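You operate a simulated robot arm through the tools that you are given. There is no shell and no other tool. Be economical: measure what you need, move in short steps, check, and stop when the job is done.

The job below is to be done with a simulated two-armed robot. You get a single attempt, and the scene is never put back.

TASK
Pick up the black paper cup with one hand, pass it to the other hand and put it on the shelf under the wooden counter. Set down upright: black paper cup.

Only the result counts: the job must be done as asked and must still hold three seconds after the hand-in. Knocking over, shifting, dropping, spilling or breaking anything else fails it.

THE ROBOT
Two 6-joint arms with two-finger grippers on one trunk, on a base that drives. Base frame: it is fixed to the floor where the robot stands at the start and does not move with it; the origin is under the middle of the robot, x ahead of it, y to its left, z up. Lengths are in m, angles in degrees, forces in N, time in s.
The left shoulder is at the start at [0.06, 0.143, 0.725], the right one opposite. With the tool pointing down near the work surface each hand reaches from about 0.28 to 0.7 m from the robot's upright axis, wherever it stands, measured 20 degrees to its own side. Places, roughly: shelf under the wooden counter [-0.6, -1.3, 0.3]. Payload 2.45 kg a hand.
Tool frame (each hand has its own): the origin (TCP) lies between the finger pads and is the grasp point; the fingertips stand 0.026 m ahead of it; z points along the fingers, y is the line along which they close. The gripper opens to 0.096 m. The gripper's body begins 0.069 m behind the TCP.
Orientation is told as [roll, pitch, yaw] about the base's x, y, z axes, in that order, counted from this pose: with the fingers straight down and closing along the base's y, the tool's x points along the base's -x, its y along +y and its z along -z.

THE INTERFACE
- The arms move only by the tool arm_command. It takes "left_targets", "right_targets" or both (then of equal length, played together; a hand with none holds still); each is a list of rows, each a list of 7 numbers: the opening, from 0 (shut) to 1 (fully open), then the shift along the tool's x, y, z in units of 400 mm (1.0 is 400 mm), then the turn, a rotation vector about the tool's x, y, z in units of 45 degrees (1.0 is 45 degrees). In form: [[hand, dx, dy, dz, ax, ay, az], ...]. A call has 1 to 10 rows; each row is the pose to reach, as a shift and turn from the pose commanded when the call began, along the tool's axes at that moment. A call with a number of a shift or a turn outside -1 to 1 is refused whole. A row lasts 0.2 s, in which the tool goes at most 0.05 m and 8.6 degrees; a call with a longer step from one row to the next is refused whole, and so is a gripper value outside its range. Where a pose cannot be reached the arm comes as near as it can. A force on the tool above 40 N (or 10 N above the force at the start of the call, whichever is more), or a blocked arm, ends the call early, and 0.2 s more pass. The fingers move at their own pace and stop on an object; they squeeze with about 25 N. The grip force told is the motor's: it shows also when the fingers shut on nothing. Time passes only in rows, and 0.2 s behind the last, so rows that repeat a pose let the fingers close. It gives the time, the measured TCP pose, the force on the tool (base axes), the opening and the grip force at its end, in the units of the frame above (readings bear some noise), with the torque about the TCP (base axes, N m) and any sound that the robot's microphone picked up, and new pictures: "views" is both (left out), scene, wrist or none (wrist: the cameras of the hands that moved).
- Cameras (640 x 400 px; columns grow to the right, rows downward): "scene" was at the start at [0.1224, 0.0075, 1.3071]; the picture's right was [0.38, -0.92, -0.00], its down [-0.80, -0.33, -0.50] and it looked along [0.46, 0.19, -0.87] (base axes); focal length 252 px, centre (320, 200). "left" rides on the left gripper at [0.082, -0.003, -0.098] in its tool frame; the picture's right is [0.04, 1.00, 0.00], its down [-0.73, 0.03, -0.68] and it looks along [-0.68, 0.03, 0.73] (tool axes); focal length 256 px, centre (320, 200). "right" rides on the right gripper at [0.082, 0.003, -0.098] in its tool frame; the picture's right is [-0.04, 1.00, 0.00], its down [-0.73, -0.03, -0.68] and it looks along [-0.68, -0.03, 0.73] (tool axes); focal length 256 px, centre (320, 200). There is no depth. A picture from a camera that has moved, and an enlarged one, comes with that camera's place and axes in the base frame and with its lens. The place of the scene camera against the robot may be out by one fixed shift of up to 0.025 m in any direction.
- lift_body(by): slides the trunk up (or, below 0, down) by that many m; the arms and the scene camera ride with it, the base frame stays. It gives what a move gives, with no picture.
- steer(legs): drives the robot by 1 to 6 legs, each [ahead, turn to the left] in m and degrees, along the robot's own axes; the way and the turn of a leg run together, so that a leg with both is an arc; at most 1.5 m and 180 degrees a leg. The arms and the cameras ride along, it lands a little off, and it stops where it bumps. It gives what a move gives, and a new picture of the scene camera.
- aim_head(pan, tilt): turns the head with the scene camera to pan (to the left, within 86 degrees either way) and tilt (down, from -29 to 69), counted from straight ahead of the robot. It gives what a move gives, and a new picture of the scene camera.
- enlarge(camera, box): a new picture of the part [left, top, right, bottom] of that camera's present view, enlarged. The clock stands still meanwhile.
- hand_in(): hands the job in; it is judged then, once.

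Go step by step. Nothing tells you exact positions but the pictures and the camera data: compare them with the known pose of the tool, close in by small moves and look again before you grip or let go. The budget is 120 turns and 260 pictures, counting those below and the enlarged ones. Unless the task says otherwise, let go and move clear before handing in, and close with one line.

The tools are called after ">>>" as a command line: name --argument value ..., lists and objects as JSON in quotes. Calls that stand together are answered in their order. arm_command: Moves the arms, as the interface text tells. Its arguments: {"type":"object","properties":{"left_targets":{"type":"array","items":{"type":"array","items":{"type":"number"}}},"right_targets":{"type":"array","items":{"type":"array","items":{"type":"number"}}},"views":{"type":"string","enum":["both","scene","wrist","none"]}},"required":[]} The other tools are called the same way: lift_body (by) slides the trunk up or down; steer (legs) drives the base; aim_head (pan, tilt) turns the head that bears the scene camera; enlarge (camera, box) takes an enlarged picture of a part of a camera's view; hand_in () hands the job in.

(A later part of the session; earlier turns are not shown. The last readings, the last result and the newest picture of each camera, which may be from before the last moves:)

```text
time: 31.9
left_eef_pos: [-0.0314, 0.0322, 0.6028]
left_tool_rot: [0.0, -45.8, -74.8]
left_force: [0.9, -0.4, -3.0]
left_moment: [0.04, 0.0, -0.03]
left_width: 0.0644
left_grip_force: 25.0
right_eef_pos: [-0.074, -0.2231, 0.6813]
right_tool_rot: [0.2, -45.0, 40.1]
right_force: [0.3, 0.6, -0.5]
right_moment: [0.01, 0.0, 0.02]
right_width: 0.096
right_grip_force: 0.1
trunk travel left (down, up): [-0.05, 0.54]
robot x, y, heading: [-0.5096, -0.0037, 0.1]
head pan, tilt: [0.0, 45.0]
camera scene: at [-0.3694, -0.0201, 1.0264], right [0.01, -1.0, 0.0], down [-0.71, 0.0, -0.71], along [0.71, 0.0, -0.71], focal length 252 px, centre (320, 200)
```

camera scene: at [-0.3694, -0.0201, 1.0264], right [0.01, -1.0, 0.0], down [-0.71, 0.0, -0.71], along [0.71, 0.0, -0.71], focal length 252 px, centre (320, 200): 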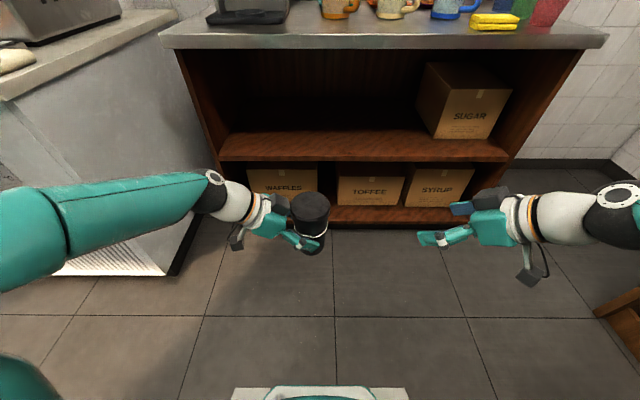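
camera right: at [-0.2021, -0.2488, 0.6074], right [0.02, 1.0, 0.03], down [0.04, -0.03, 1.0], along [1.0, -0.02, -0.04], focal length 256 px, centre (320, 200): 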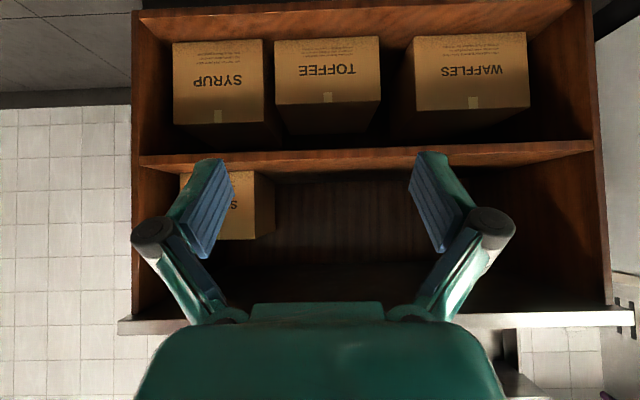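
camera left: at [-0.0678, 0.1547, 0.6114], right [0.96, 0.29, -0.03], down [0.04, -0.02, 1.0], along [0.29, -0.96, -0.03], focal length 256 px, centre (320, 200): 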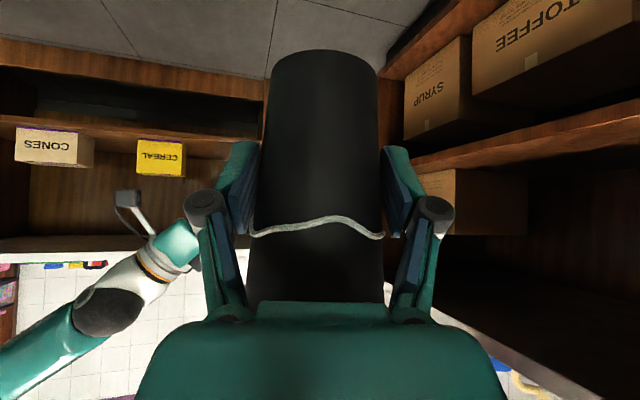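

>>> arm_command --right_targets '[[1, -0.0195, 0.03, 0.0195, -0.092, 0, -0.092], [1, -0.039, 0.06, 0.039, -0.183, 0, -0.183], [1, -0.0585, 0.09, 0.0585, -0.275, 0, -0.275], [1, -0.078, 0.12, 0.078, -0.367, 0, -0.367], [1, -0.0975, 0.15, 0.0975, -0.458, 0, -0.458], [1, -0.117, 0.181, 0.117, -0.55, 0, -0.55], [1, -0.117, 0.181, 0.117, -0.55, 0, -0.55]]' --views "both"

>>> enlarge --camera "scene" --box '[220, 150, 480, 313]'

```text
time: 33.5
left_eef_pos: [-0.0319, 0.0327, 0.6014]
left_tool_rot: [-0.1, -45.8, -74.9]
left_force: [-0.1, 0.0, -4.0]
left_moment: [0.03, 0.03, -0.03]
left_width: 0.0645
left_grip_force: 24.7
right_eef_pos: [-0.0714, -0.1243, 0.6809]
right_tool_rot: [0.0, -45.0, 75.1]
right_force: [0.3, -1.8, 0.8]
right_moment: [-0.04, -0.03, -0.01]
right_width: 0.0961
right_grip_force: 0.1
trunk travel left (down, up): [-0.05, 0.54]
robot x, y, heading: [-0.5091, -0.0025, 0.1]
head pan, tilt: [0.0, 45.0]
camera scene: at [-0.3693, -0.0201, 1.0264], right [0.01, -1.0, 0.0], down [-0.71, 0.0, -0.71], along [0.71, 0.0, -0.71], focal length 252 px, centre (320, 200)
camera right: at [-0.1065, -0.2457, 0.6938], right [-0.96, 0.28, 0.03], down [0.04, 0.03, 1.0], along [0.28, 0.96, -0.04], focal length 256 px, centre (320, 200)
```

scene: 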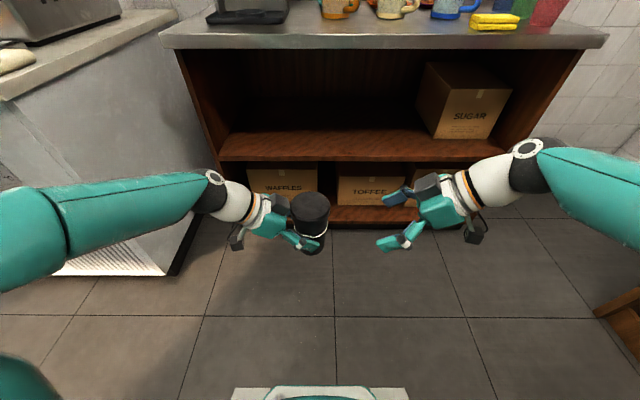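
right: 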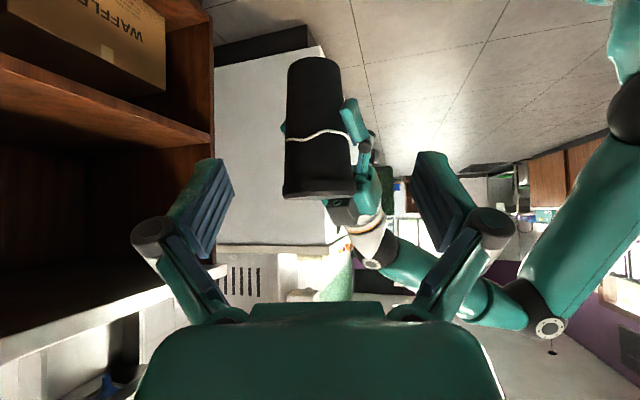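

```text
2.45 times, centred on (350, 232) of scene
camera zoom: at [-0.3693, -0.0201, 1.0264], right [0.01, -1.0, 0.0], down [-0.71, 0.0, -0.71], along [0.71, 0.0, -0.71], focal length 619 px, centre (246, 123)
```

zoom: 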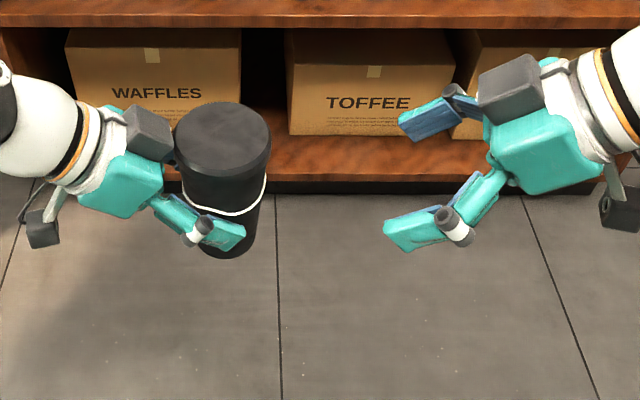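

Right camera: rim z≈0.681, base z≈0.54, cup ~7 mm off laterally. I'll advance 0.08 m, lower 0.02 m, and correct.

>>> arm_command --right_targets '[[1, -0.035, -0.006, 0.059, 0, 0, 0], [1, -0.07, -0.012, 0.118, 0, 0, 0], [1, -0.106, -0.0175, 0.177, 0, 0, 0], [1, -0.106, -0.0175, 0.177, 0, 0, 0]]' --views "both"

>>> enlarge --camera "scene" --box '[220, 150, 480, 313]'

```text
time: 34.5
left_eef_pos: [-0.0304, 0.0325, 0.6019]
left_tool_rot: [0.0, -45.8, -74.7]
left_force: [-0.4, 0.2, -2.7]
left_moment: [0.03, 0.01, 0.0]
left_width: 0.0647
left_grip_force: 25.3
right_eef_pos: [-0.0424, -0.0469, 0.6631]
right_tool_rot: [0.1, -45.0, 75.1]
right_force: [0.5, 0.2, 0.5]
right_moment: [-0.02, -0.02, 0.0]
right_width: 0.096
right_grip_force: 0.0
trunk travel left (down, up): [-0.05, 0.54]
robot x, y, heading: [-0.5125, -0.0025, 0.2]
head pan, tilt: [0.0, 45.0]
camera scene: at [-0.3692, -0.0201, 1.0264], right [0.01, -1.0, 0.0], down [-0.71, 0.0, -0.71], along [0.71, 0.0, -0.71], focal length 252 px, centre (320, 200)
camera right: at [-0.0777, -0.1692, 0.6743], right [-0.96, 0.28, 0.03], down [0.04, 0.03, 1.0], along [0.28, 0.96, -0.04], focal length 256 px, centre (320, 200)
```

scene: 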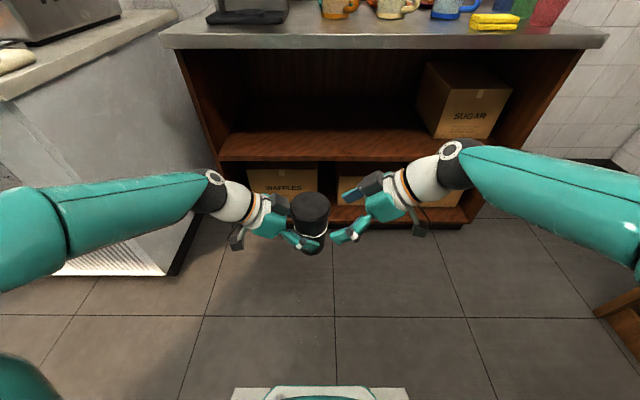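
right: 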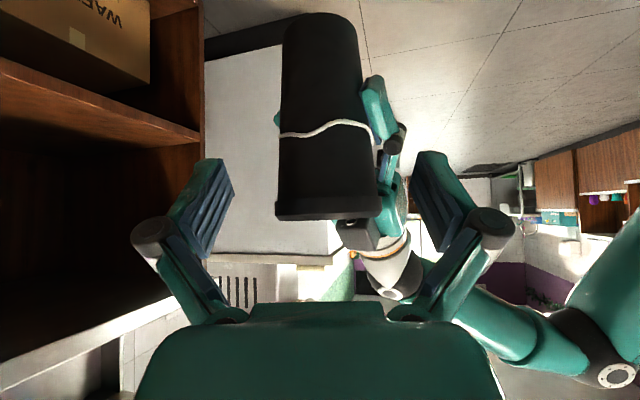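

```text
2.45 times, centred on (350, 232) of scene
camera zoom: at [-0.3692, -0.0201, 1.0264], right [0.01, -1.0, 0.0], down [-0.71, 0.0, -0.71], along [0.71, 0.0, -0.71], focal length 619 px, centre (246, 123)
```

zoom: 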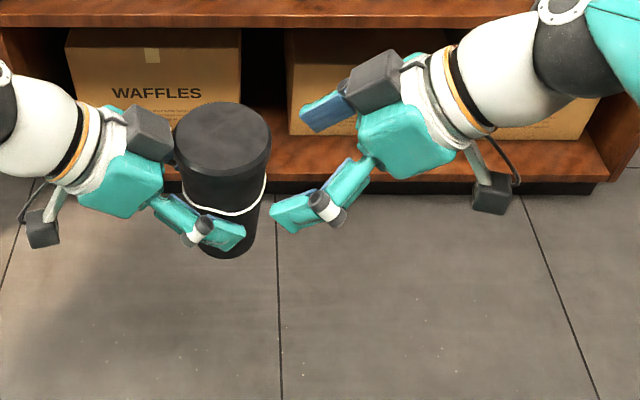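

Remaining gap to the cup axis is ~0.06 m along the approach, laterally aligned. Moving in and down 13 mm.

>>> arm_command --right_targets '[[1, -0.027, 0.002, 0.042, 0, 0, 0], [1, -0.054, 0.004, 0.085, 0, 0, 0], [1, -0.081, 0.005, 0.127, 0, 0, 0], [1, -0.081, 0.005, 0.127, 0, 0, 0]]' --views "both"

>>> enlarge --camera "scene" --box '[220, 150, 420, 275]'

```text
time: 35.5
left_eef_pos: [-0.0308, 0.0345, 0.602]
left_tool_rot: [-0.1, -45.8, -74.8]
left_force: [0.1, -0.4, -3.6]
left_moment: [0.04, 0.0, 0.05]
left_width: 0.0647
left_grip_force: 25.2
right_eef_pos: [-0.0292, 0.0102, 0.6484]
right_tool_rot: [0.1, -45.1, 75.0]
right_force: [-0.1, -0.2, -1.1]
right_moment: [0.0, 0.01, -0.01]
right_width: 0.0961
right_grip_force: 0.1
trunk travel left (down, up): [-0.05, 0.54]
robot x, y, heading: [-0.5099, -0.0021, -0.1]
head pan, tilt: [0.0, 45.0]
camera scene: at [-0.3692, -0.0201, 1.0264], right [0.01, -1.0, 0.0], down [-0.71, 0.0, -0.71], along [0.71, 0.0, -0.71], focal length 252 px, centre (320, 200)
camera right: at [-0.0652, -0.1123, 0.6612], right [-0.96, 0.28, 0.03], down [0.04, 0.03, 1.0], along [0.28, 0.96, -0.04], focal length 256 px, centre (320, 200)
```

scene: 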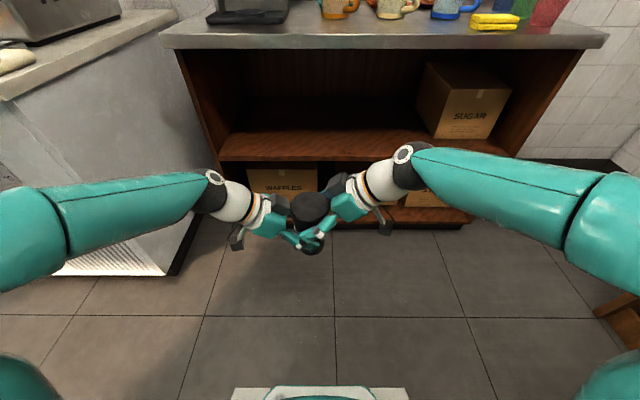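
right: 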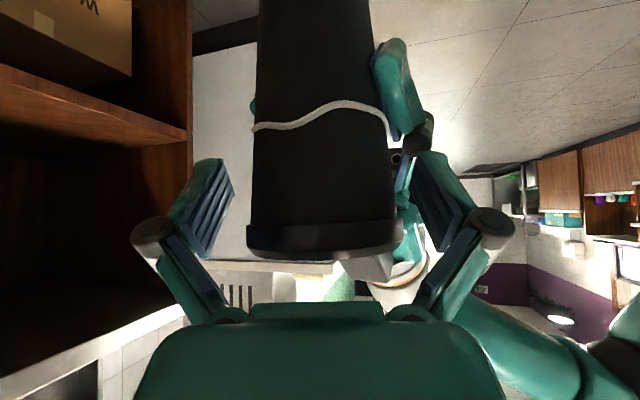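

```text
3.20 times, centred on (320, 212) of scene
camera zoom: at [-0.3692, -0.0201, 1.0264], right [0.01, -1.0, 0.0], down [-0.71, 0.0, -0.71], along [0.71, 0.0, -0.71], focal length 807 px, centre (320, 160)
```

zoom: 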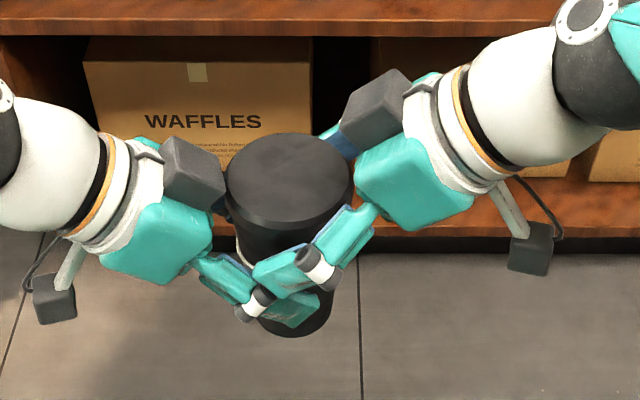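

The pads surround the cup. To keep clear of the left fingertips I'll back off 8 mm and up 4 mm, then close the right gripper while the left still holds.

>>> arm_command --right_targets '[[1, 0.007, 0, -0.021, 0, 0, 0], [0.9, 0.007, 0, -0.021, 0, 0, 0], [0.8, 0.007, 0, -0.021, 0, 0, 0], [0.7, 0.007, 0, -0.021, 0, 0, 0], [0.5, 0.007, 0, -0.021, 0, 0, 0], [0.2, 0.007, 0, -0.021, 0, 0, 0], [0, 0.007, 0, -0.021, 0, 0, 0], [0, 0.007, 0, -0.021, 0, 0, 0]]' --views "both"

>>> enlarge --camera "scene" --box '[220, 150, 420, 275]'

```text
time: 37.3
left_eef_pos: [-0.0287, 0.0338, 0.6009]
left_tool_rot: [0.0, -45.8, -74.7]
left_force: [12.6, 3.8, -8.5]
left_moment: [0.0, 0.54, 0.07]
left_width: 0.0645
left_grip_force: 25.0
right_eef_pos: [-0.0329, 0.0011, 0.6547]
right_tool_rot: [0.2, -45.1, 75.2]
right_force: [-13.2, -2.0, 5.7]
right_moment: [0.1, 0.15, 0.34]
right_width: 0.0718
right_grip_force: 25.6
trunk travel left (down, up): [-0.05, 0.54]
robot x, y, heading: [-0.5094, -0.0024, 0.4]
head pan, tilt: [0.0, 45.0]
camera scene: at [-0.3693, -0.0201, 1.0264], right [0.01, -1.0, 0.0], down [-0.71, 0.0, -0.71], along [0.71, 0.0, -0.71], focal length 252 px, centre (320, 200)
camera right: at [-0.0682, -0.1208, 0.6663], right [-0.96, 0.28, 0.03], down [0.04, 0.03, 1.0], along [0.28, 0.96, -0.04], focal length 256 px, centre (320, 200)
```

scene: 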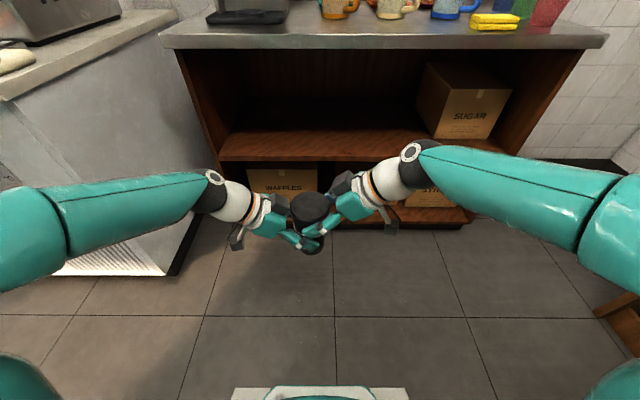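
right: 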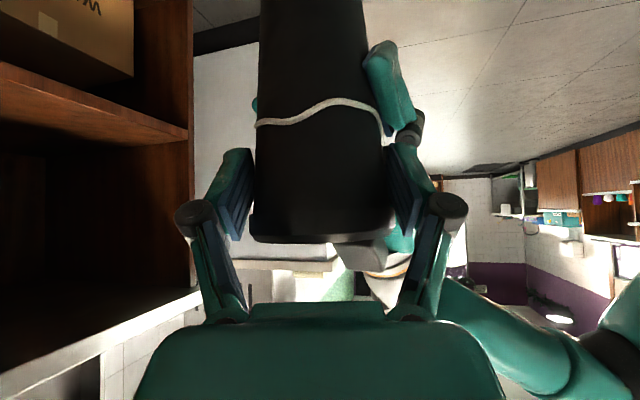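

```text
3.20 times, centred on (320, 212) of scene
camera zoom: at [-0.3693, -0.0201, 1.0264], right [0.01, -1.0, 0.0], down [-0.71, 0.0, -0.71], along [0.71, 0.0, -0.71], focal length 807 px, centre (320, 160)
```

zoom: 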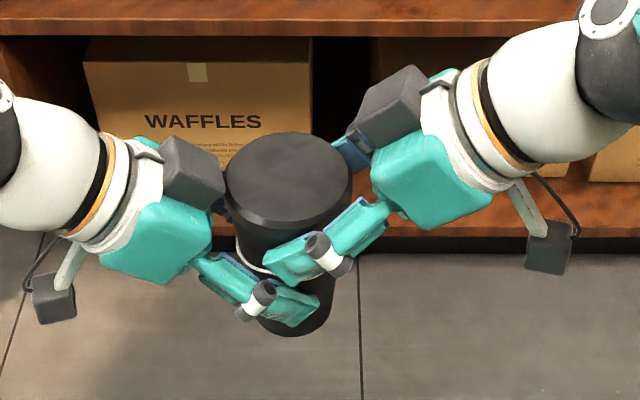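

Both hands hold the cup. Now opening the left gripper.

>>> arm_command --left_targets '[[0.75, 0, 0, 0, 0, 0, 0], [0.8, 0, 0, 0, 0, 0, 0], [0.9, 0, 0, 0, 0, 0, 0], [0.95, 0, 0, 0, 0, 0, 0]]' --views "none"

>>> enlarge --camera "scene" --box '[220, 150, 420, 275]'

```text
time: 38.3
left_eef_pos: [-0.0314, 0.0311, 0.6011]
left_tool_rot: [0.1, -45.8, -74.8]
left_force: [0.1, -0.9, -0.5]
left_moment: [0.0, -0.03, -0.02]
left_width: 0.0911
left_grip_force: 0.0
right_eef_pos: [-0.0335, 0.0014, 0.6548]
right_tool_rot: [0.0, -45.0, 75.1]
right_force: [-0.4, 0.0, -0.1]
right_moment: [-0.07, -0.02, 0.03]
right_width: 0.0718
right_grip_force: 24.7
trunk travel left (down, up): [-0.05, 0.54]
robot x, y, heading: [-0.5086, -0.0035, 0.2]
head pan, tilt: [0.0, 45.0]
```

```text
3.20 times, centred on (320, 212) of scene
camera zoom: at [-0.3692, -0.0201, 1.0264], right [0.01, -1.0, 0.0], down [-0.71, 0.0, -0.71], along [0.71, 0.0, -0.71], focal length 807 px, centre (320, 160)
```

zoom: 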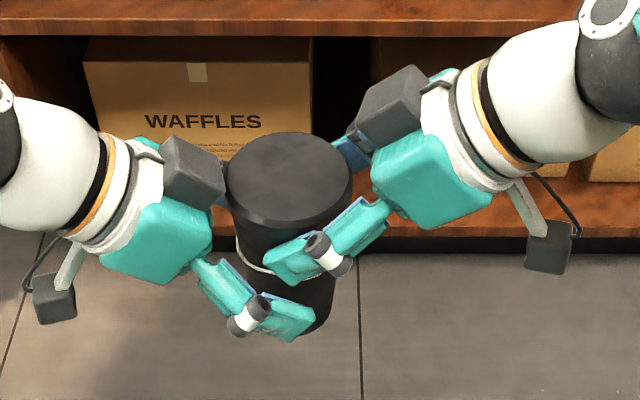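

The cup stays in the right hand. Retract the left hand horizontally.

>>> arm_command --left_targets '[[0.95, 0.03, 0, -0.031, 0, 0, 0], [0.95, 0.09, 0, -0.092, 0, 0, 0], [0.95, 0.174, 0, -0.179, 0, 0, 0], [0.95, 0.26, 0, -0.268, 0, 0, 0], [0.95, 0.26, 0, -0.268, 0, 0, 0]]' --views "both"

```text
time: 39.5
left_eef_pos: [-0.0686, 0.1754, 0.6015]
left_tool_rot: [0.0, -45.8, -74.8]
left_force: [-0.4, 0.2, -0.2]
left_moment: [0.01, 0.02, -0.01]
left_width: 0.0911
left_grip_force: 0.0
right_eef_pos: [-0.0323, 0.0009, 0.6543]
right_tool_rot: [0.0, -45.0, 75.0]
right_force: [0.7, 0.7, -0.3]
right_moment: [-0.08, 0.04, 0.0]
right_width: 0.0715
right_grip_force: 25.3
trunk travel left (down, up): [-0.05, 0.54]
robot x, y, heading: [-0.5087, -0.0006, 0.1]
head pan, tilt: [0.0, 45.0]
camera scene: at [-0.3693, -0.0201, 1.0264], right [0.01, -1.0, 0.0], down [-0.71, 0.0, -0.71], along [0.71, 0.0, -0.71], focal length 252 px, centre (320, 200)
camera left: at [-0.1043, 0.2973, 0.6115], right [0.96, 0.29, -0.03], down [0.04, -0.02, 1.0], along [0.29, -0.96, -0.03], focal length 256 px, centre (320, 200)
```

scene: 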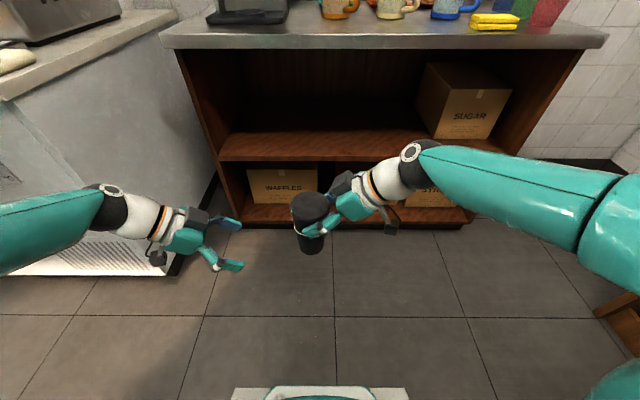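
left: 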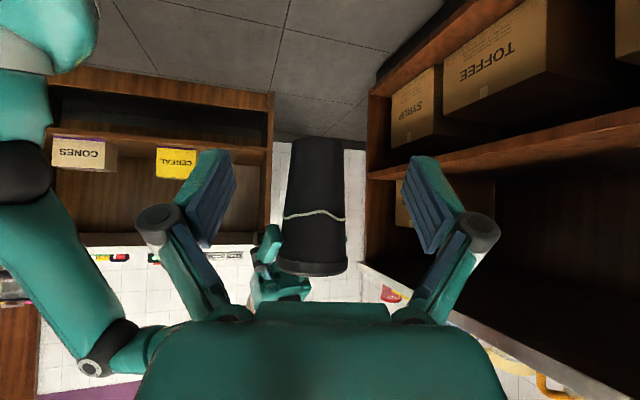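

The right hand now has the cup, base about 0.112 m below its TCP. Bring both hands back to face forward.

>>> arm_command --right_targets '[[0, 0.0155, -0.0145, -0.0155, 0.0995, 0, 0.0995], [0, 0.031, -0.029, -0.031, 0.199, 0, 0.199], [0, 0.0465, -0.0435, -0.0465, 0.2985, 0, 0.2985], [0, 0.062, -0.058, -0.062, 0.398, 0, 0.398], [0, 0.0775, -0.0725, -0.0775, 0.4975, 0, 0.4975], [0, 0.093, -0.087, -0.093, 0.597, 0, 0.597], [0, 0.093, -0.087, -0.093, 0.597, 0, 0.597]]' --left_targets '[[1, 0.014, -0.0117, -0.0147, -0.101, 0, -0.098], [1, 0.028, -0.0233, -0.0293, -0.202, 0, -0.196], [1, 0.0425, -0.035, -0.044, -0.3025, 0, -0.294], [1, 0.057, -0.0467, -0.0587, -0.403, 0, -0.392], [1, 0.071, -0.0583, -0.0733, -0.504, 0, -0.49], [1, 0.085, -0.07, -0.088, -0.605, 0, -0.588], [1, 0.085, -0.07, -0.088, -0.605, 0, -0.588]]' --views "scene"

```text
time: 41.1
left_eef_pos: [-0.1092, 0.2169, 0.6025]
left_tool_rot: [0.0, -45.7, -36.7]
left_force: [0.5, 0.6, -0.5]
left_moment: [0.05, -0.01, 0.02]
left_width: 0.0959
left_grip_force: 0.0
right_eef_pos: [-0.0116, -0.0579, 0.6522]
right_tool_rot: [0.1, -45.0, 37.2]
right_force: [-0.1, -0.7, 0.8]
right_moment: [-0.04, 0.06, -0.01]
right_width: 0.0719
right_grip_force: 24.8
trunk travel left (down, up): [-0.05, 0.54]
robot x, y, heading: [-0.5113, -0.0054, 0.3]
head pan, tilt: [0.0, 45.0]
camera scene: at [-0.3695, -0.0202, 1.0265], right [0.01, -1.0, 0.0], down [-0.71, 0.0, -0.71], along [0.71, 0.0, -0.71], focal length 252 px, centre (320, 200)
```

scene: 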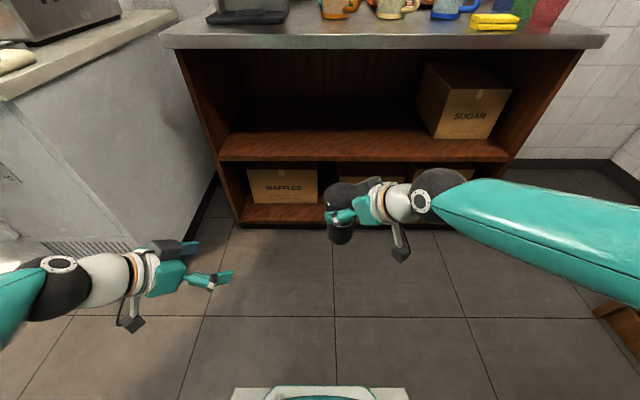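

>>> arm_command --right_targets '[[0, 0.006, -0.025, -0.006, 0.0975, 0, 0.0975], [0, 0.012, -0.05, -0.012, 0.195, 0, 0.195], [0, 0.018, -0.075, -0.018, 0.2925, 0, 0.2925], [0, 0.024, -0.1, -0.024, 0.39, 0, 0.39], [0, 0.03, -0.125, -0.03, 0.4875, 0, 0.4875], [0, 0.036, -0.15, -0.036, 0.585, 0, 0.585], [0, 0.036, -0.15, -0.036, 0.585, 0, 0.585]]' --left_targets '[[1, 0.0117, 0.008, -0.012, -0.097, 0, -0.095], [1, 0.0233, 0.0167, -0.024, -0.195, 0, -0.19], [1, 0.035, 0.025, -0.036, -0.292, 0, -0.2845], [1, 0.0467, 0.033, -0.048, -0.389, 0, -0.379], [1, 0.058, 0.042, -0.06, -0.487, 0, -0.474], [1, 0.07, 0.05, -0.0715, -0.584, 0, -0.569], [1, 0.07, 0.05, -0.0715, -0.584, 0, -0.569]]' --views "none"

>>> aim_head --pan -70 --tilt 35

```text
time: 42.7
left_eef_pos: [-0.1285, 0.2565, 0.6011]
left_tool_rot: [0.0, -45.8, -0.3]
left_force: [0.3, -1.1, -0.2]
left_moment: [0.0, 0.02, -0.01]
left_width: 0.0961
left_grip_force: 0.1
right_eef_pos: [0.0062, -0.1186, 0.652]
right_tool_rot: [0.0, -45.0, 0.0]
right_force: [0.0, 0.4, 0.0]
right_moment: [-0.02, 0.03, -0.02]
right_width: 0.072
right_grip_force: 24.9
trunk travel left (down, up): [-0.05, 0.54]
robot x, y, heading: [-0.5118, -0.0004, 0.4]
head pan, tilt: [0.0, 45.0]
```

```text
time: 44.1
left_eef_pos: [-0.1293, 0.2567, 0.6008]
left_tool_rot: [0.0, -45.8, -0.2]
left_force: [-0.3, 0.1, 0.2]
left_moment: [0.05, 0.0, -0.02]
left_width: 0.0959
left_grip_force: 0.0
right_eef_pos: [0.0061, -0.1191, 0.6517]
right_tool_rot: [0.1, -44.9, -0.1]
right_force: [0.1, -0.2, 0.4]
right_moment: [-0.01, 0.03, -0.03]
right_width: 0.0718
right_grip_force: 24.9
trunk travel left (down, up): [-0.05, 0.54]
robot x, y, heading: [-0.5177, -0.0024, 0.5]
head pan, tilt: [-70.0, 35.0]
camera scene: at [-0.4202, -0.1032, 1.0413], right [-0.94, -0.35, 0.0], down [-0.2, 0.54, -0.82], along [0.28, -0.77, -0.57], focal length 252 px, centre (320, 200)
```

scene: 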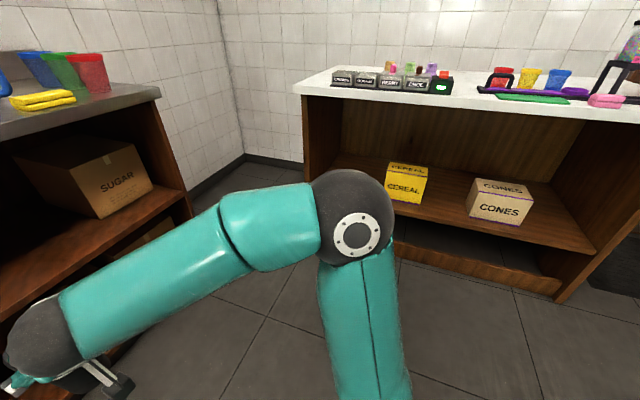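

The shelf of the wooden counter is at z≈0.30, front edge y≈-1.14, with free space left of the cereal box (x≈-0.05…-0.38). I'll turn right and drive toward it carefully.

>>> aim_head --pan 0 --tilt 40

>>> steer --legs '[[0, -60], [0.45, 0]]'

```text
time: 45.5
left_eef_pos: [-0.129, 0.2562, 0.601]
left_tool_rot: [0.1, -45.8, -0.2]
left_force: [0.3, -0.7, 0.1]
left_moment: [0.01, -0.03, 0.0]
left_width: 0.096
left_grip_force: 0.0
right_eef_pos: [0.0065, -0.1176, 0.6519]
right_tool_rot: [0.2, -44.8, -0.1]
right_force: [0.4, 0.1, -0.5]
right_moment: [0.03, 0.08, -0.01]
right_width: 0.072
right_grip_force: 25.4
trunk travel left (down, up): [-0.05, 0.54]
robot x, y, heading: [-0.5133, -0.002, 0.4]
head pan, tilt: [0.0, 40.0]
camera scene: at [-0.3658, -0.0202, 1.0337], right [0.0, -1.0, 0.0], down [-0.64, 0.0, -0.77], along [0.77, 0.0, -0.64], focal length 252 px, centre (320, 200)
```

scene: 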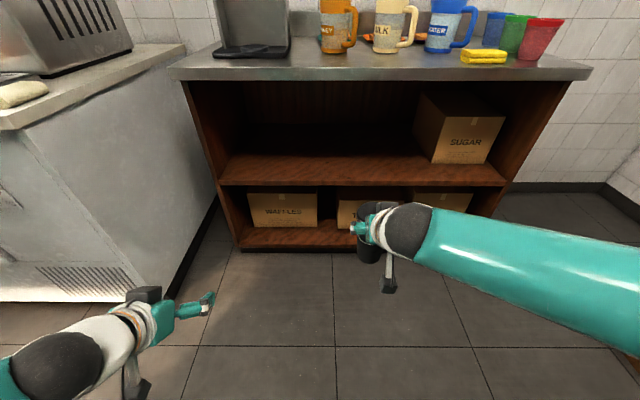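

```text
time: 47.5
left_eef_pos: [-0.0528, 0.0553, 0.6026]
left_tool_rot: [-0.2, -45.9, -27.1]
left_force: [0.3, -0.3, 0.7]
left_moment: [-0.01, 0.01, 0.02]
left_width: 0.0962
left_grip_force: 0.1
right_eef_pos: [-0.1042, -0.3393, 0.6521]
right_tool_rot: [0.0, -44.8, -27.3]
right_force: [-0.8, 0.1, 0.8]
right_moment: [0.02, 0.03, 0.01]
right_width: 0.0718
right_grip_force: 24.3
trunk travel left (down, up): [-0.05, 0.54]
robot x, y, heading: [-0.5049, 0.0091, -26.6]
head pan, tilt: [0.0, 40.0]
stopped in leg 1: the robot was blocked; the commanded pose is now the measured one
camera scene: at [-0.3765, -0.0724, 1.0337], right [-0.45, -0.9, 0.0], down [-0.58, 0.29, -0.77], along [0.69, -0.34, -0.64], focal length 252 px, centre (320, 200)
```

scene: 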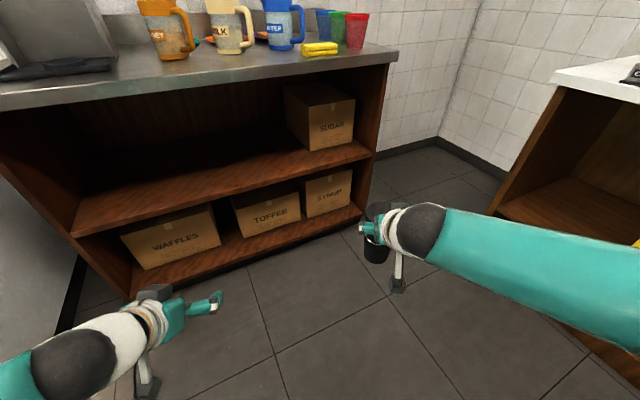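

The turn was blocked by something at about -27°. I'll look to both sides before moving on.

>>> aim_head --pan -86 --tilt 55

>>> aim_head --pan 86 --tilt 55

```text
time: 49.1
left_eef_pos: [-0.0534, 0.0562, 0.603]
left_tool_rot: [-0.1, -45.8, -27.2]
left_force: [0.9, 0.7, 0.8]
left_moment: [0.0, 0.01, 0.01]
left_width: 0.096
left_grip_force: 0.1
right_eef_pos: [-0.1042, -0.339, 0.6523]
right_tool_rot: [0.2, -44.8, -27.3]
right_force: [0.6, -0.4, 0.0]
right_moment: [0.03, 0.07, -0.02]
right_width: 0.072
right_grip_force: 24.7
trunk travel left (down, up): [-0.05, 0.54]
robot x, y, heading: [-0.5064, 0.01, -26.7]
head pan, tilt: [-85.9, 55.0]
camera scene: at [-0.4799, -0.1011, 1.0131], right [-0.92, 0.38, 0.0], down [0.31, 0.76, -0.57], along [-0.22, -0.53, -0.82], focal length 252 px, centre (320, 200)
```

scene: 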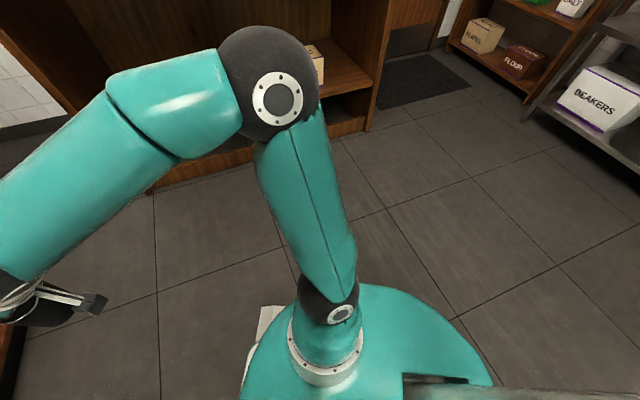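

```text
time: 51.7
left_eef_pos: [-0.0523, 0.0559, 0.6021]
left_tool_rot: [-0.1, -45.7, -27.2]
left_force: [0.8, -0.4, -0.7]
left_moment: [-0.02, 0.02, 0.01]
left_width: 0.0961
left_grip_force: 0.1
right_eef_pos: [-0.1031, -0.3395, 0.6519]
right_tool_rot: [0.0, -44.9, -27.3]
right_force: [0.5, -0.7, -0.8]
right_moment: [0.02, 0.04, 0.01]
right_width: 0.0717
right_grip_force: 25.2
trunk travel left (down, up): [-0.05, 0.54]
robot x, y, heading: [-0.5024, 0.0113, -26.5]
head pan, tilt: [85.9, 55.0]
camera scene: at [-0.4159, 0.0277, 1.0131], right [0.86, -0.51, 0.0], down [-0.42, -0.71, -0.57], along [0.29, 0.49, -0.82], focal length 252 px, centre (320, 200)
```

scene: 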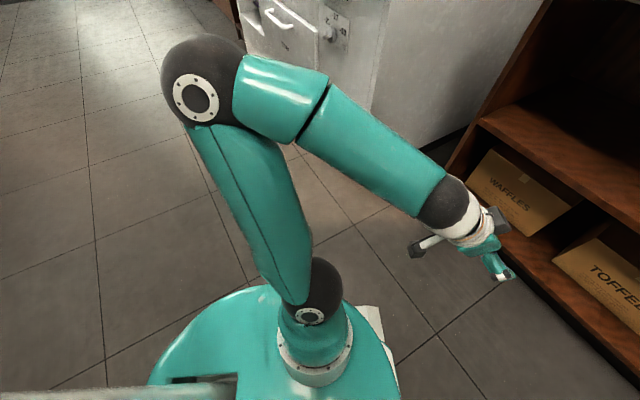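

Nothing at the sides; something behind likely blocked the rear. I'll move forward first, then turn.

>>> aim_head --pan 0 --tilt 40

>>> steer --legs '[[0.2, 0]]'

>>> steer --legs '[[0, -25]]'

```text
time: 53.3
left_eef_pos: [-0.0535, 0.0555, 0.601]
left_tool_rot: [-0.1, -45.8, -27.2]
left_force: [0.0, -0.7, 0.7]
left_moment: [0.0, -0.05, -0.02]
left_width: 0.0961
left_grip_force: 0.0
right_eef_pos: [-0.104, -0.3409, 0.6524]
right_tool_rot: [0.1, -44.9, -27.3]
right_force: [-0.5, 0.2, -0.2]
right_moment: [0.0, 0.04, 0.04]
right_width: 0.0718
right_grip_force: 24.8
trunk travel left (down, up): [-0.05, 0.54]
robot x, y, heading: [-0.5084, 0.0086, -26.4]
head pan, tilt: [0.0, 40.0]
camera scene: at [-0.3764, -0.0723, 1.0337], right [-0.44, -0.9, 0.0], down [-0.58, 0.29, -0.77], along [0.69, -0.34, -0.64], focal length 252 px, centre (320, 200)
```

scene: 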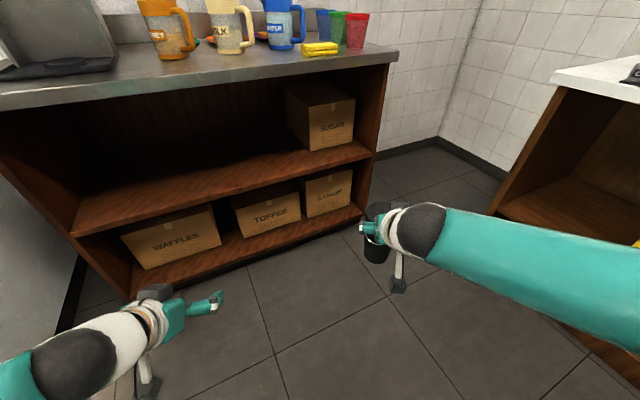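

```text
time: 54.9
left_eef_pos: [0.1253, -0.0347, 0.6035]
left_tool_rot: [0.0, -45.8, -27.4]
left_force: [-0.1, 0.4, 1.0]
left_moment: [0.04, 0.0, -0.02]
left_width: 0.0961
left_grip_force: 0.1
right_eef_pos: [0.0732, -0.4296, 0.6514]
right_tool_rot: [0.1, -44.9, -27.4]
right_force: [-0.3, 0.3, 1.0]
right_moment: [0.05, 0.06, -0.03]
right_width: 0.0716
right_grip_force: 24.6
trunk travel left (down, up): [-0.05, 0.54]
robot x, y, heading: [-0.3272, -0.0761, -26.8]
head pan, tilt: [0.0, 40.0]
camera scene: at [-0.1982, -0.1614, 1.0337], right [-0.45, -0.89, 0.0], down [-0.58, 0.29, -0.77], along [0.68, -0.34, -0.64], focal length 252 px, centre (320, 200)
```

scene: 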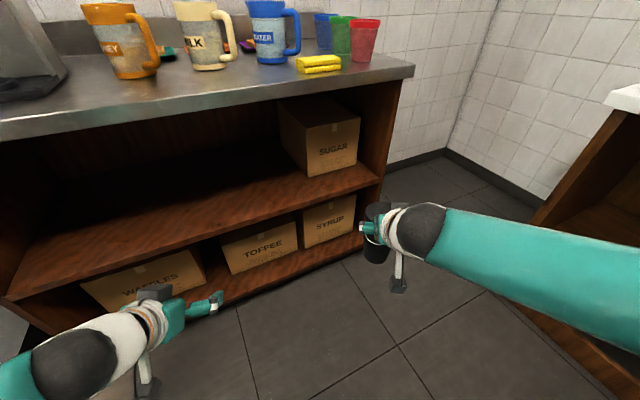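

```text
time: 56.7
left_eef_pos: [0.1028, -0.2264, 0.6028]
left_tool_rot: [0.0, -45.7, -51.9]
left_force: [-0.2, -0.3, -0.9]
left_moment: [-0.02, 0.01, -0.01]
left_width: 0.0963
left_grip_force: 0.0
right_eef_pos: [-0.1071, -0.5646, 0.6534]
right_tool_rot: [0.1, -44.9, -51.9]
right_force: [-0.1, 0.1, 0.6]
right_moment: [0.07, 0.01, -0.02]
right_width: 0.0713
right_grip_force: 25.0
trunk travel left (down, up): [-0.05, 0.54]
robot x, y, heading: [-0.3165, -0.0685, -51.1]
head pan, tilt: [0.0, 40.0]
camera scene: at [-0.2266, -0.2024, 1.0337], right [-0.78, -0.63, 0.0], down [-0.4, 0.5, -0.77], along [0.48, -0.6, -0.64], focal length 252 px, centre (320, 200)
```

scene: 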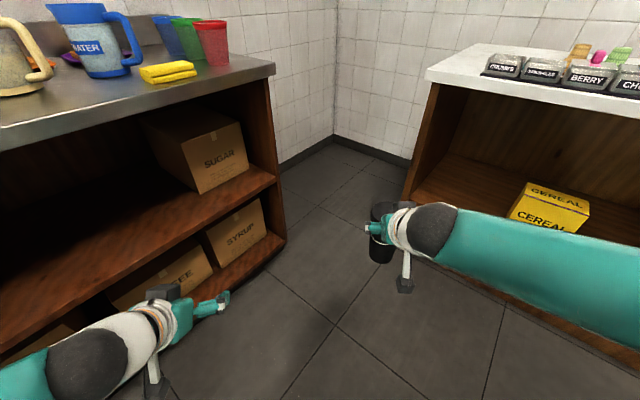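

Turning works here. Complete the turn toward the wooden counter.

>>> steer --legs '[[0, -38]]'

```text
time: 59.3
left_eef_pos: [-0.0808, -0.4547, 0.6033]
left_tool_rot: [0.1, -45.7, -89.9]
left_force: [0.6, 0.1, -0.6]
left_moment: [-0.02, -0.01, -0.02]
left_width: 0.0961
left_grip_force: 0.1
right_eef_pos: [-0.4537, -0.5924, 0.6527]
right_tool_rot: [-0.1, -44.6, -89.6]
right_force: [0.3, 0.1, -0.3]
right_moment: [0.07, 0.02, -0.01]
right_width: 0.0712
right_grip_force: 25.2
trunk travel left (down, up): [-0.05, 0.54]
robot x, y, heading: [-0.2961, -0.0744, -88.5]
head pan, tilt: [0.0, 40.0]
stopped in leg 1: the robot was blocked; the commanded pose is now the measured one
camera scene: at [-0.2952, -0.2363, 1.0337], right [-1.0, -0.03, 0.0], down [-0.02, 0.64, -0.77], along [0.02, -0.77, -0.64], focal length 252 px, centre (320, 200)
```

scene: 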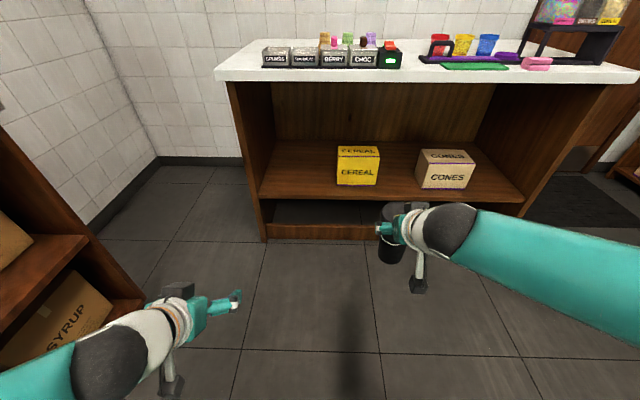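

Facing the wooden counter: free shelf span x from ~0 to -0.35 left of the cereal, front edge y≈-1.13. I'll lower the trunk, shift the cup left to x≈-0.22 and lower it in front of the bay.

>>> lift_body --by -0.05

>>> arm_command --left_targets '[[1, 0, 0.05, 0, 0, 0, 0], [1, 0, 0.1, 0, 0, 0, 0], [1, 0, 0.15, 0, 0, 0, 0], [1, 0, 0.2, 0, 0, 0, 0], [1, 0, 0.2, 0, 0, 0, 0], [1, 0, 0.2, 0, 0, 0, 0], [1, 0, 0.2, 0, 0, 0, 0], [1, 0, 0.2, 0, 0, 0, 0]]' --right_targets '[[0, 0.038, 0.0836, 0.038, 0, 0, 0], [0, 0.0757, 0.167, 0.0757, 0, 0, 0], [0, 0.1136, 0.25, 0.1136, 0, 0, 0], [0, 0.1514, 0.334, 0.1514, 0, 0, 0], [0, 0.189, 0.418, 0.189, 0, 0, 0], [0, 0.227, 0.5014, 0.227, 0, 0, 0], [0, 0.265, 0.585, 0.265, 0, 0, 0], [0, 0.265, 0.585, 0.265, 0, 0, 0]]' --views "both"

```text
time: 60.2
left_eef_pos: [-0.0813, -0.4559, 0.5544]
left_tool_rot: [0.0, -45.7, -89.8]
left_force: [0.1, 0.5, -0.4]
left_moment: [0.01, 0.03, 0.02]
left_width: 0.0961
left_grip_force: 0.1
right_eef_pos: [-0.4563, -0.5917, 0.6034]
right_tool_rot: [0.0, -44.8, -89.6]
right_force: [0.5, -0.9, 0.5]
right_moment: [0.06, 0.04, 0.0]
right_width: 0.0714
right_grip_force: 24.9
trunk travel left (down, up): [0.0, 0.59]
robot x, y, heading: [-0.2939, -0.075, -88.4]
head pan, tilt: [0.0, 40.0]
```

```text
time: 62.0
left_eef_pos: [-0.0021, -0.456, 0.5547]
left_tool_rot: [0.1, -45.7, -89.8]
left_force: [0.4, 0.4, 0.6]
left_moment: [0.01, 0.03, 0.04]
left_width: 0.0962
left_grip_force: 0.0
right_eef_pos: [-0.2188, -0.5874, 0.4497]
right_tool_rot: [-0.1, -44.7, -89.7]
right_force: [0.0, -0.5, -0.4]
right_moment: [0.05, 0.0, -0.01]
right_width: 0.0713
right_grip_force: 24.8
trunk travel left (down, up): [0.0, 0.59]
robot x, y, heading: [-0.2976, -0.073, -88.5]
head pan, tilt: [0.0, 40.0]
camera scene: at [-0.295, -0.2363, 0.9837], right [-1.0, -0.03, 0.0], down [-0.02, 0.64, -0.77], along [0.02, -0.77, -0.64], focal length 252 px, centre (320, 200)
camera right: at [-0.2158, -0.4596, 0.4628], right [1.0, -0.02, 0.03], down [-0.03, -0.04, 1.0], along [-0.02, -1.0, -0.04], focal length 256 px, centre (320, 200)
camera left: at [-0.0047, -0.3277, 0.5644], right [1.0, 0.03, -0.03], down [0.03, -0.03, 1.0], along [0.03, -1.0, -0.03], focal length 256 px, centre (320, 200)
```

scene: 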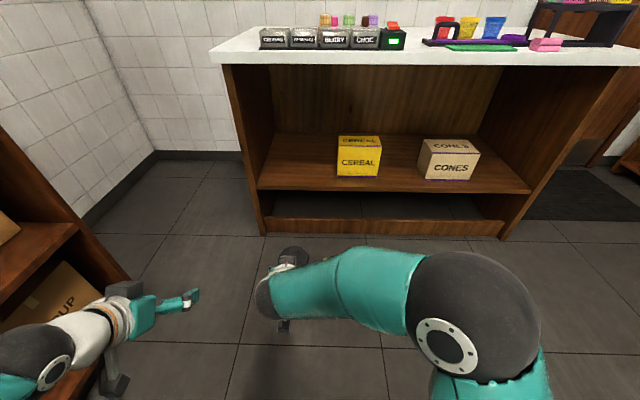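
right: 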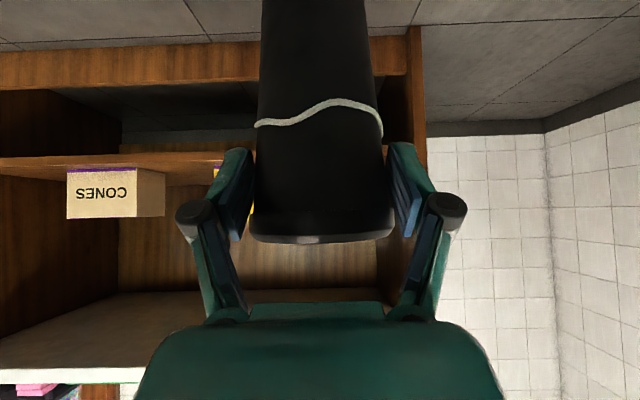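
left: 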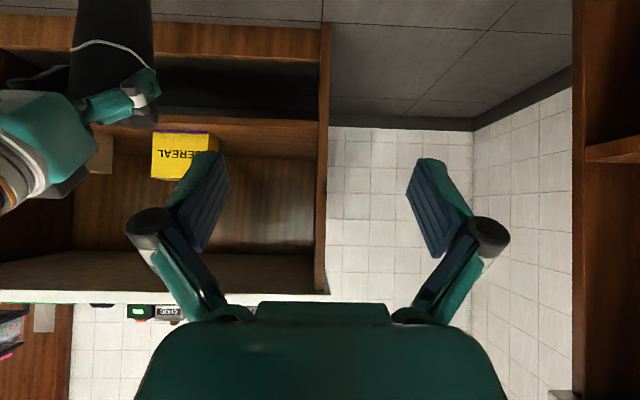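

>>> enlarge --camera "right" --box '[0, 100, 250, 256]'

>>> enlarge --camera "left" --box '[100, 60, 340, 210]'

```text
2.56 times, centred on (125, 178) of right
camera zoom: at [-0.2158, -0.4596, 0.4628], right [1.0, -0.02, 0.03], down [-0.03, -0.04, 1.0], along [-0.02, -1.0, -0.04], focal length 655 px, centre (819, 256)
```

zoom: 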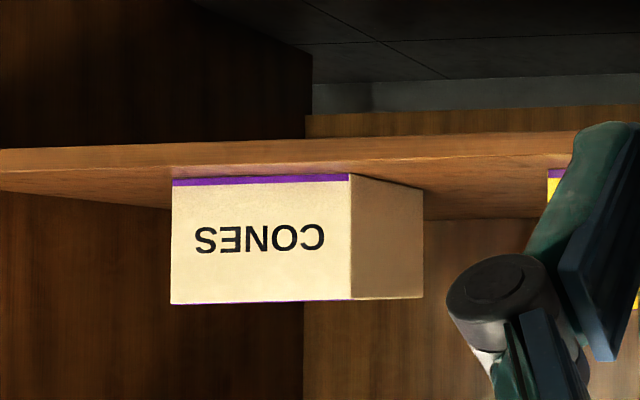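

```text
2.67 times, centred on (220, 135) of left
camera zoom: at [-0.0047, -0.3277, 0.5644], right [1.0, 0.03, -0.03], down [0.03, -0.03, 1.0], along [0.03, -1.0, -0.03], focal length 683 px, centre (587, 373)
```

zoom: 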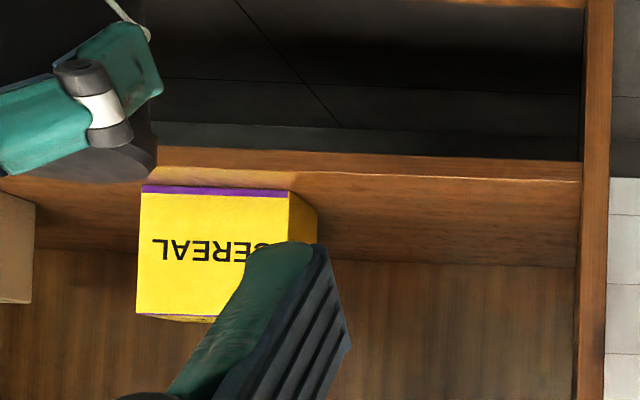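

Shelf height estimate 0.30–0.33; I'll drive closer and re-measure.

>>> steer --legs '[[0.38, 0]]'

>>> enlarge --camera "right" --box '[0, 0, 640, 400]'

>>> enlarge --camera "left" --box '[0, 0, 640, 400]'

```text
time: 64.5
left_eef_pos: [0.0056, -0.8371, 0.5553]
left_tool_rot: [0.1, -45.7, -90.1]
left_force: [-0.2, 0.1, -0.4]
left_moment: [0.02, 0.03, 0.02]
left_width: 0.096
left_grip_force: 0.1
right_eef_pos: [-0.212, -0.9698, 0.4504]
right_tool_rot: [0.0, -44.7, -89.8]
right_force: [-0.6, -0.3, -0.3]
right_moment: [0.06, -0.03, 0.02]
right_width: 0.0715
right_grip_force: 25.1
trunk travel left (down, up): [0.0, 0.59]
robot x, y, heading: [-0.2878, -0.4537, -88.5]
head pan, tilt: [0.0, 40.0]
camera scene: at [-0.2865, -0.6175, 0.9837], right [-1.0, -0.02, 0.0], down [-0.01, 0.64, -0.77], along [0.02, -0.77, -0.64], focal length 252 px, centre (320, 200)
```

scene: 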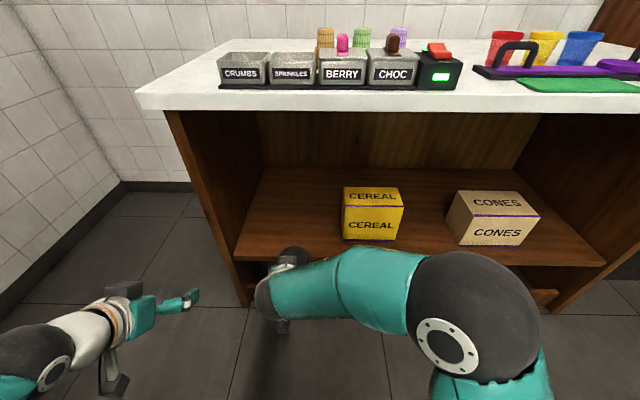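

```text
1.00 times, centred on (320, 200) of right (not enlarged: the box is as wide or as high as the picture)
camera zoom: at [-0.2087, -0.8411, 0.463], right [1.0, -0.03, 0.03], down [-0.03, -0.04, 1.0], along [-0.02, -1.0, -0.04], focal length 256 px, centre (320, 200)
```

zoom: 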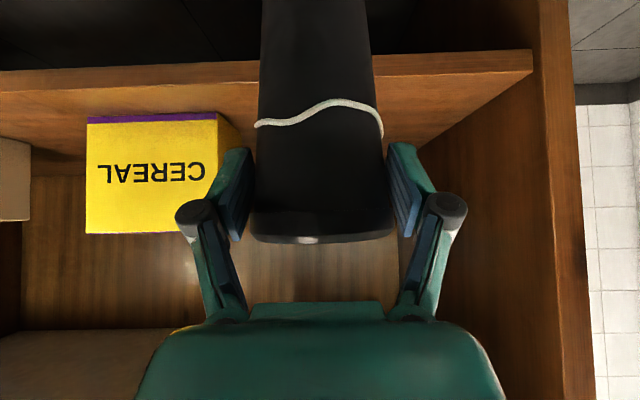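

```text
1.00 times, centred on (320, 200) of left (not enlarged: the box is as wide or as high as the picture)
camera zoom: at [0.0032, -0.7099, 0.5644], right [1.0, 0.03, -0.03], down [0.03, -0.03, 1.0], along [0.03, -1.0, -0.03], focal length 256 px, centre (320, 200)
```

zoom: 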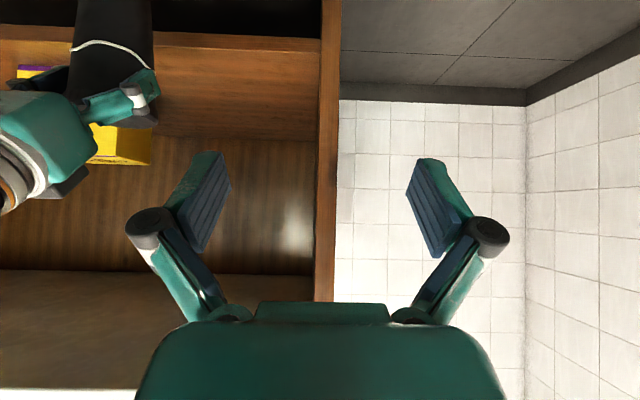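

Shelf top z≈0.32, front edge y≈-1.105. I'll raise the cup 3 cm, then drive 0.10 m nearer.

>>> arm_command --right_targets '[[0, -0.0265, 0, -0.0265, 0, 0, 0], [0, -0.053, 0, -0.053, 0, 0, 0], [0, -0.053, 0, -0.053, 0, 0, 0]]' --views "none"

>>> steer --legs '[[0.1, 0]]'

>>> enlarge --camera "right" --box '[0, 0, 640, 400]'

```text
time: 65.3
left_eef_pos: [0.0071, -0.8368, 0.555]
left_tool_rot: [0.1, -45.7, -90.1]
left_force: [-0.2, -0.6, 0.8]
left_moment: [0.01, 0.0, 0.02]
left_width: 0.0962
left_grip_force: 0.0
right_eef_pos: [-0.2117, -0.9691, 0.4804]
right_tool_rot: [0.1, -44.7, -89.8]
right_force: [-0.2, 0.3, 0.1]
right_moment: [0.07, -0.02, 0.01]
right_width: 0.0714
right_grip_force: 25.0
trunk travel left (down, up): [0.0, 0.59]
robot x, y, heading: [-0.289, -0.4513, -88.9]
head pan, tilt: [0.0, 40.0]
```

```text
time: 66.4
left_eef_pos: [0.0092, -0.9353, 0.5558]
left_tool_rot: [0.2, -45.7, -90.0]
left_force: [1.0, -0.5, 0.4]
left_moment: [-0.02, -0.03, -0.01]
left_width: 0.0961
left_grip_force: 0.0
right_eef_pos: [-0.2098, -1.0683, 0.4799]
right_tool_rot: [0.0, -44.7, -89.9]
right_force: [-0.3, 0.6, -0.6]
right_moment: [0.07, 0.02, 0.01]
right_width: 0.0716
right_grip_force: 25.2
trunk travel left (down, up): [0.0, 0.59]
robot x, y, heading: [-0.287, -0.548, -89.1]
head pan, tilt: [0.0, 40.0]
camera scene: at [-0.2844, -0.7167, 0.9837], right [-1.0, -0.02, 0.0], down [-0.01, 0.64, -0.77], along [0.02, -0.77, -0.64], focal length 252 px, centre (320, 200)
```

scene: 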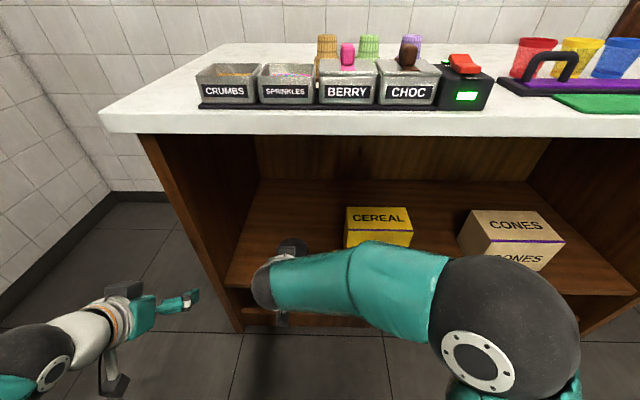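

```text
1.00 times, centred on (320, 200) of right (not enlarged: the box is as wide or as high as the picture)
camera zoom: at [-0.2063, -0.9414, 0.4932], right [1.0, -0.03, 0.03], down [-0.03, -0.04, 1.0], along [-0.02, -1.0, -0.04], focal length 256 px, centre (320, 200)
```

zoom: 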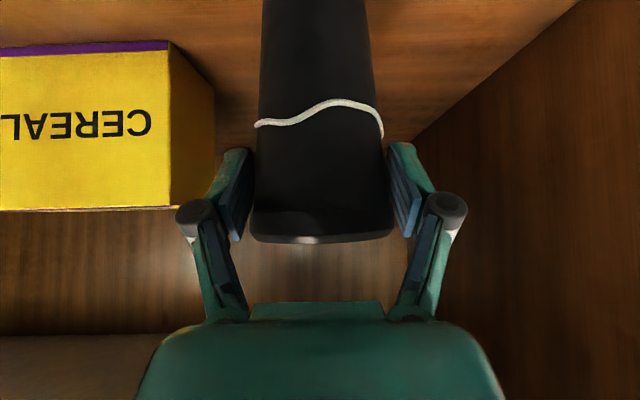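

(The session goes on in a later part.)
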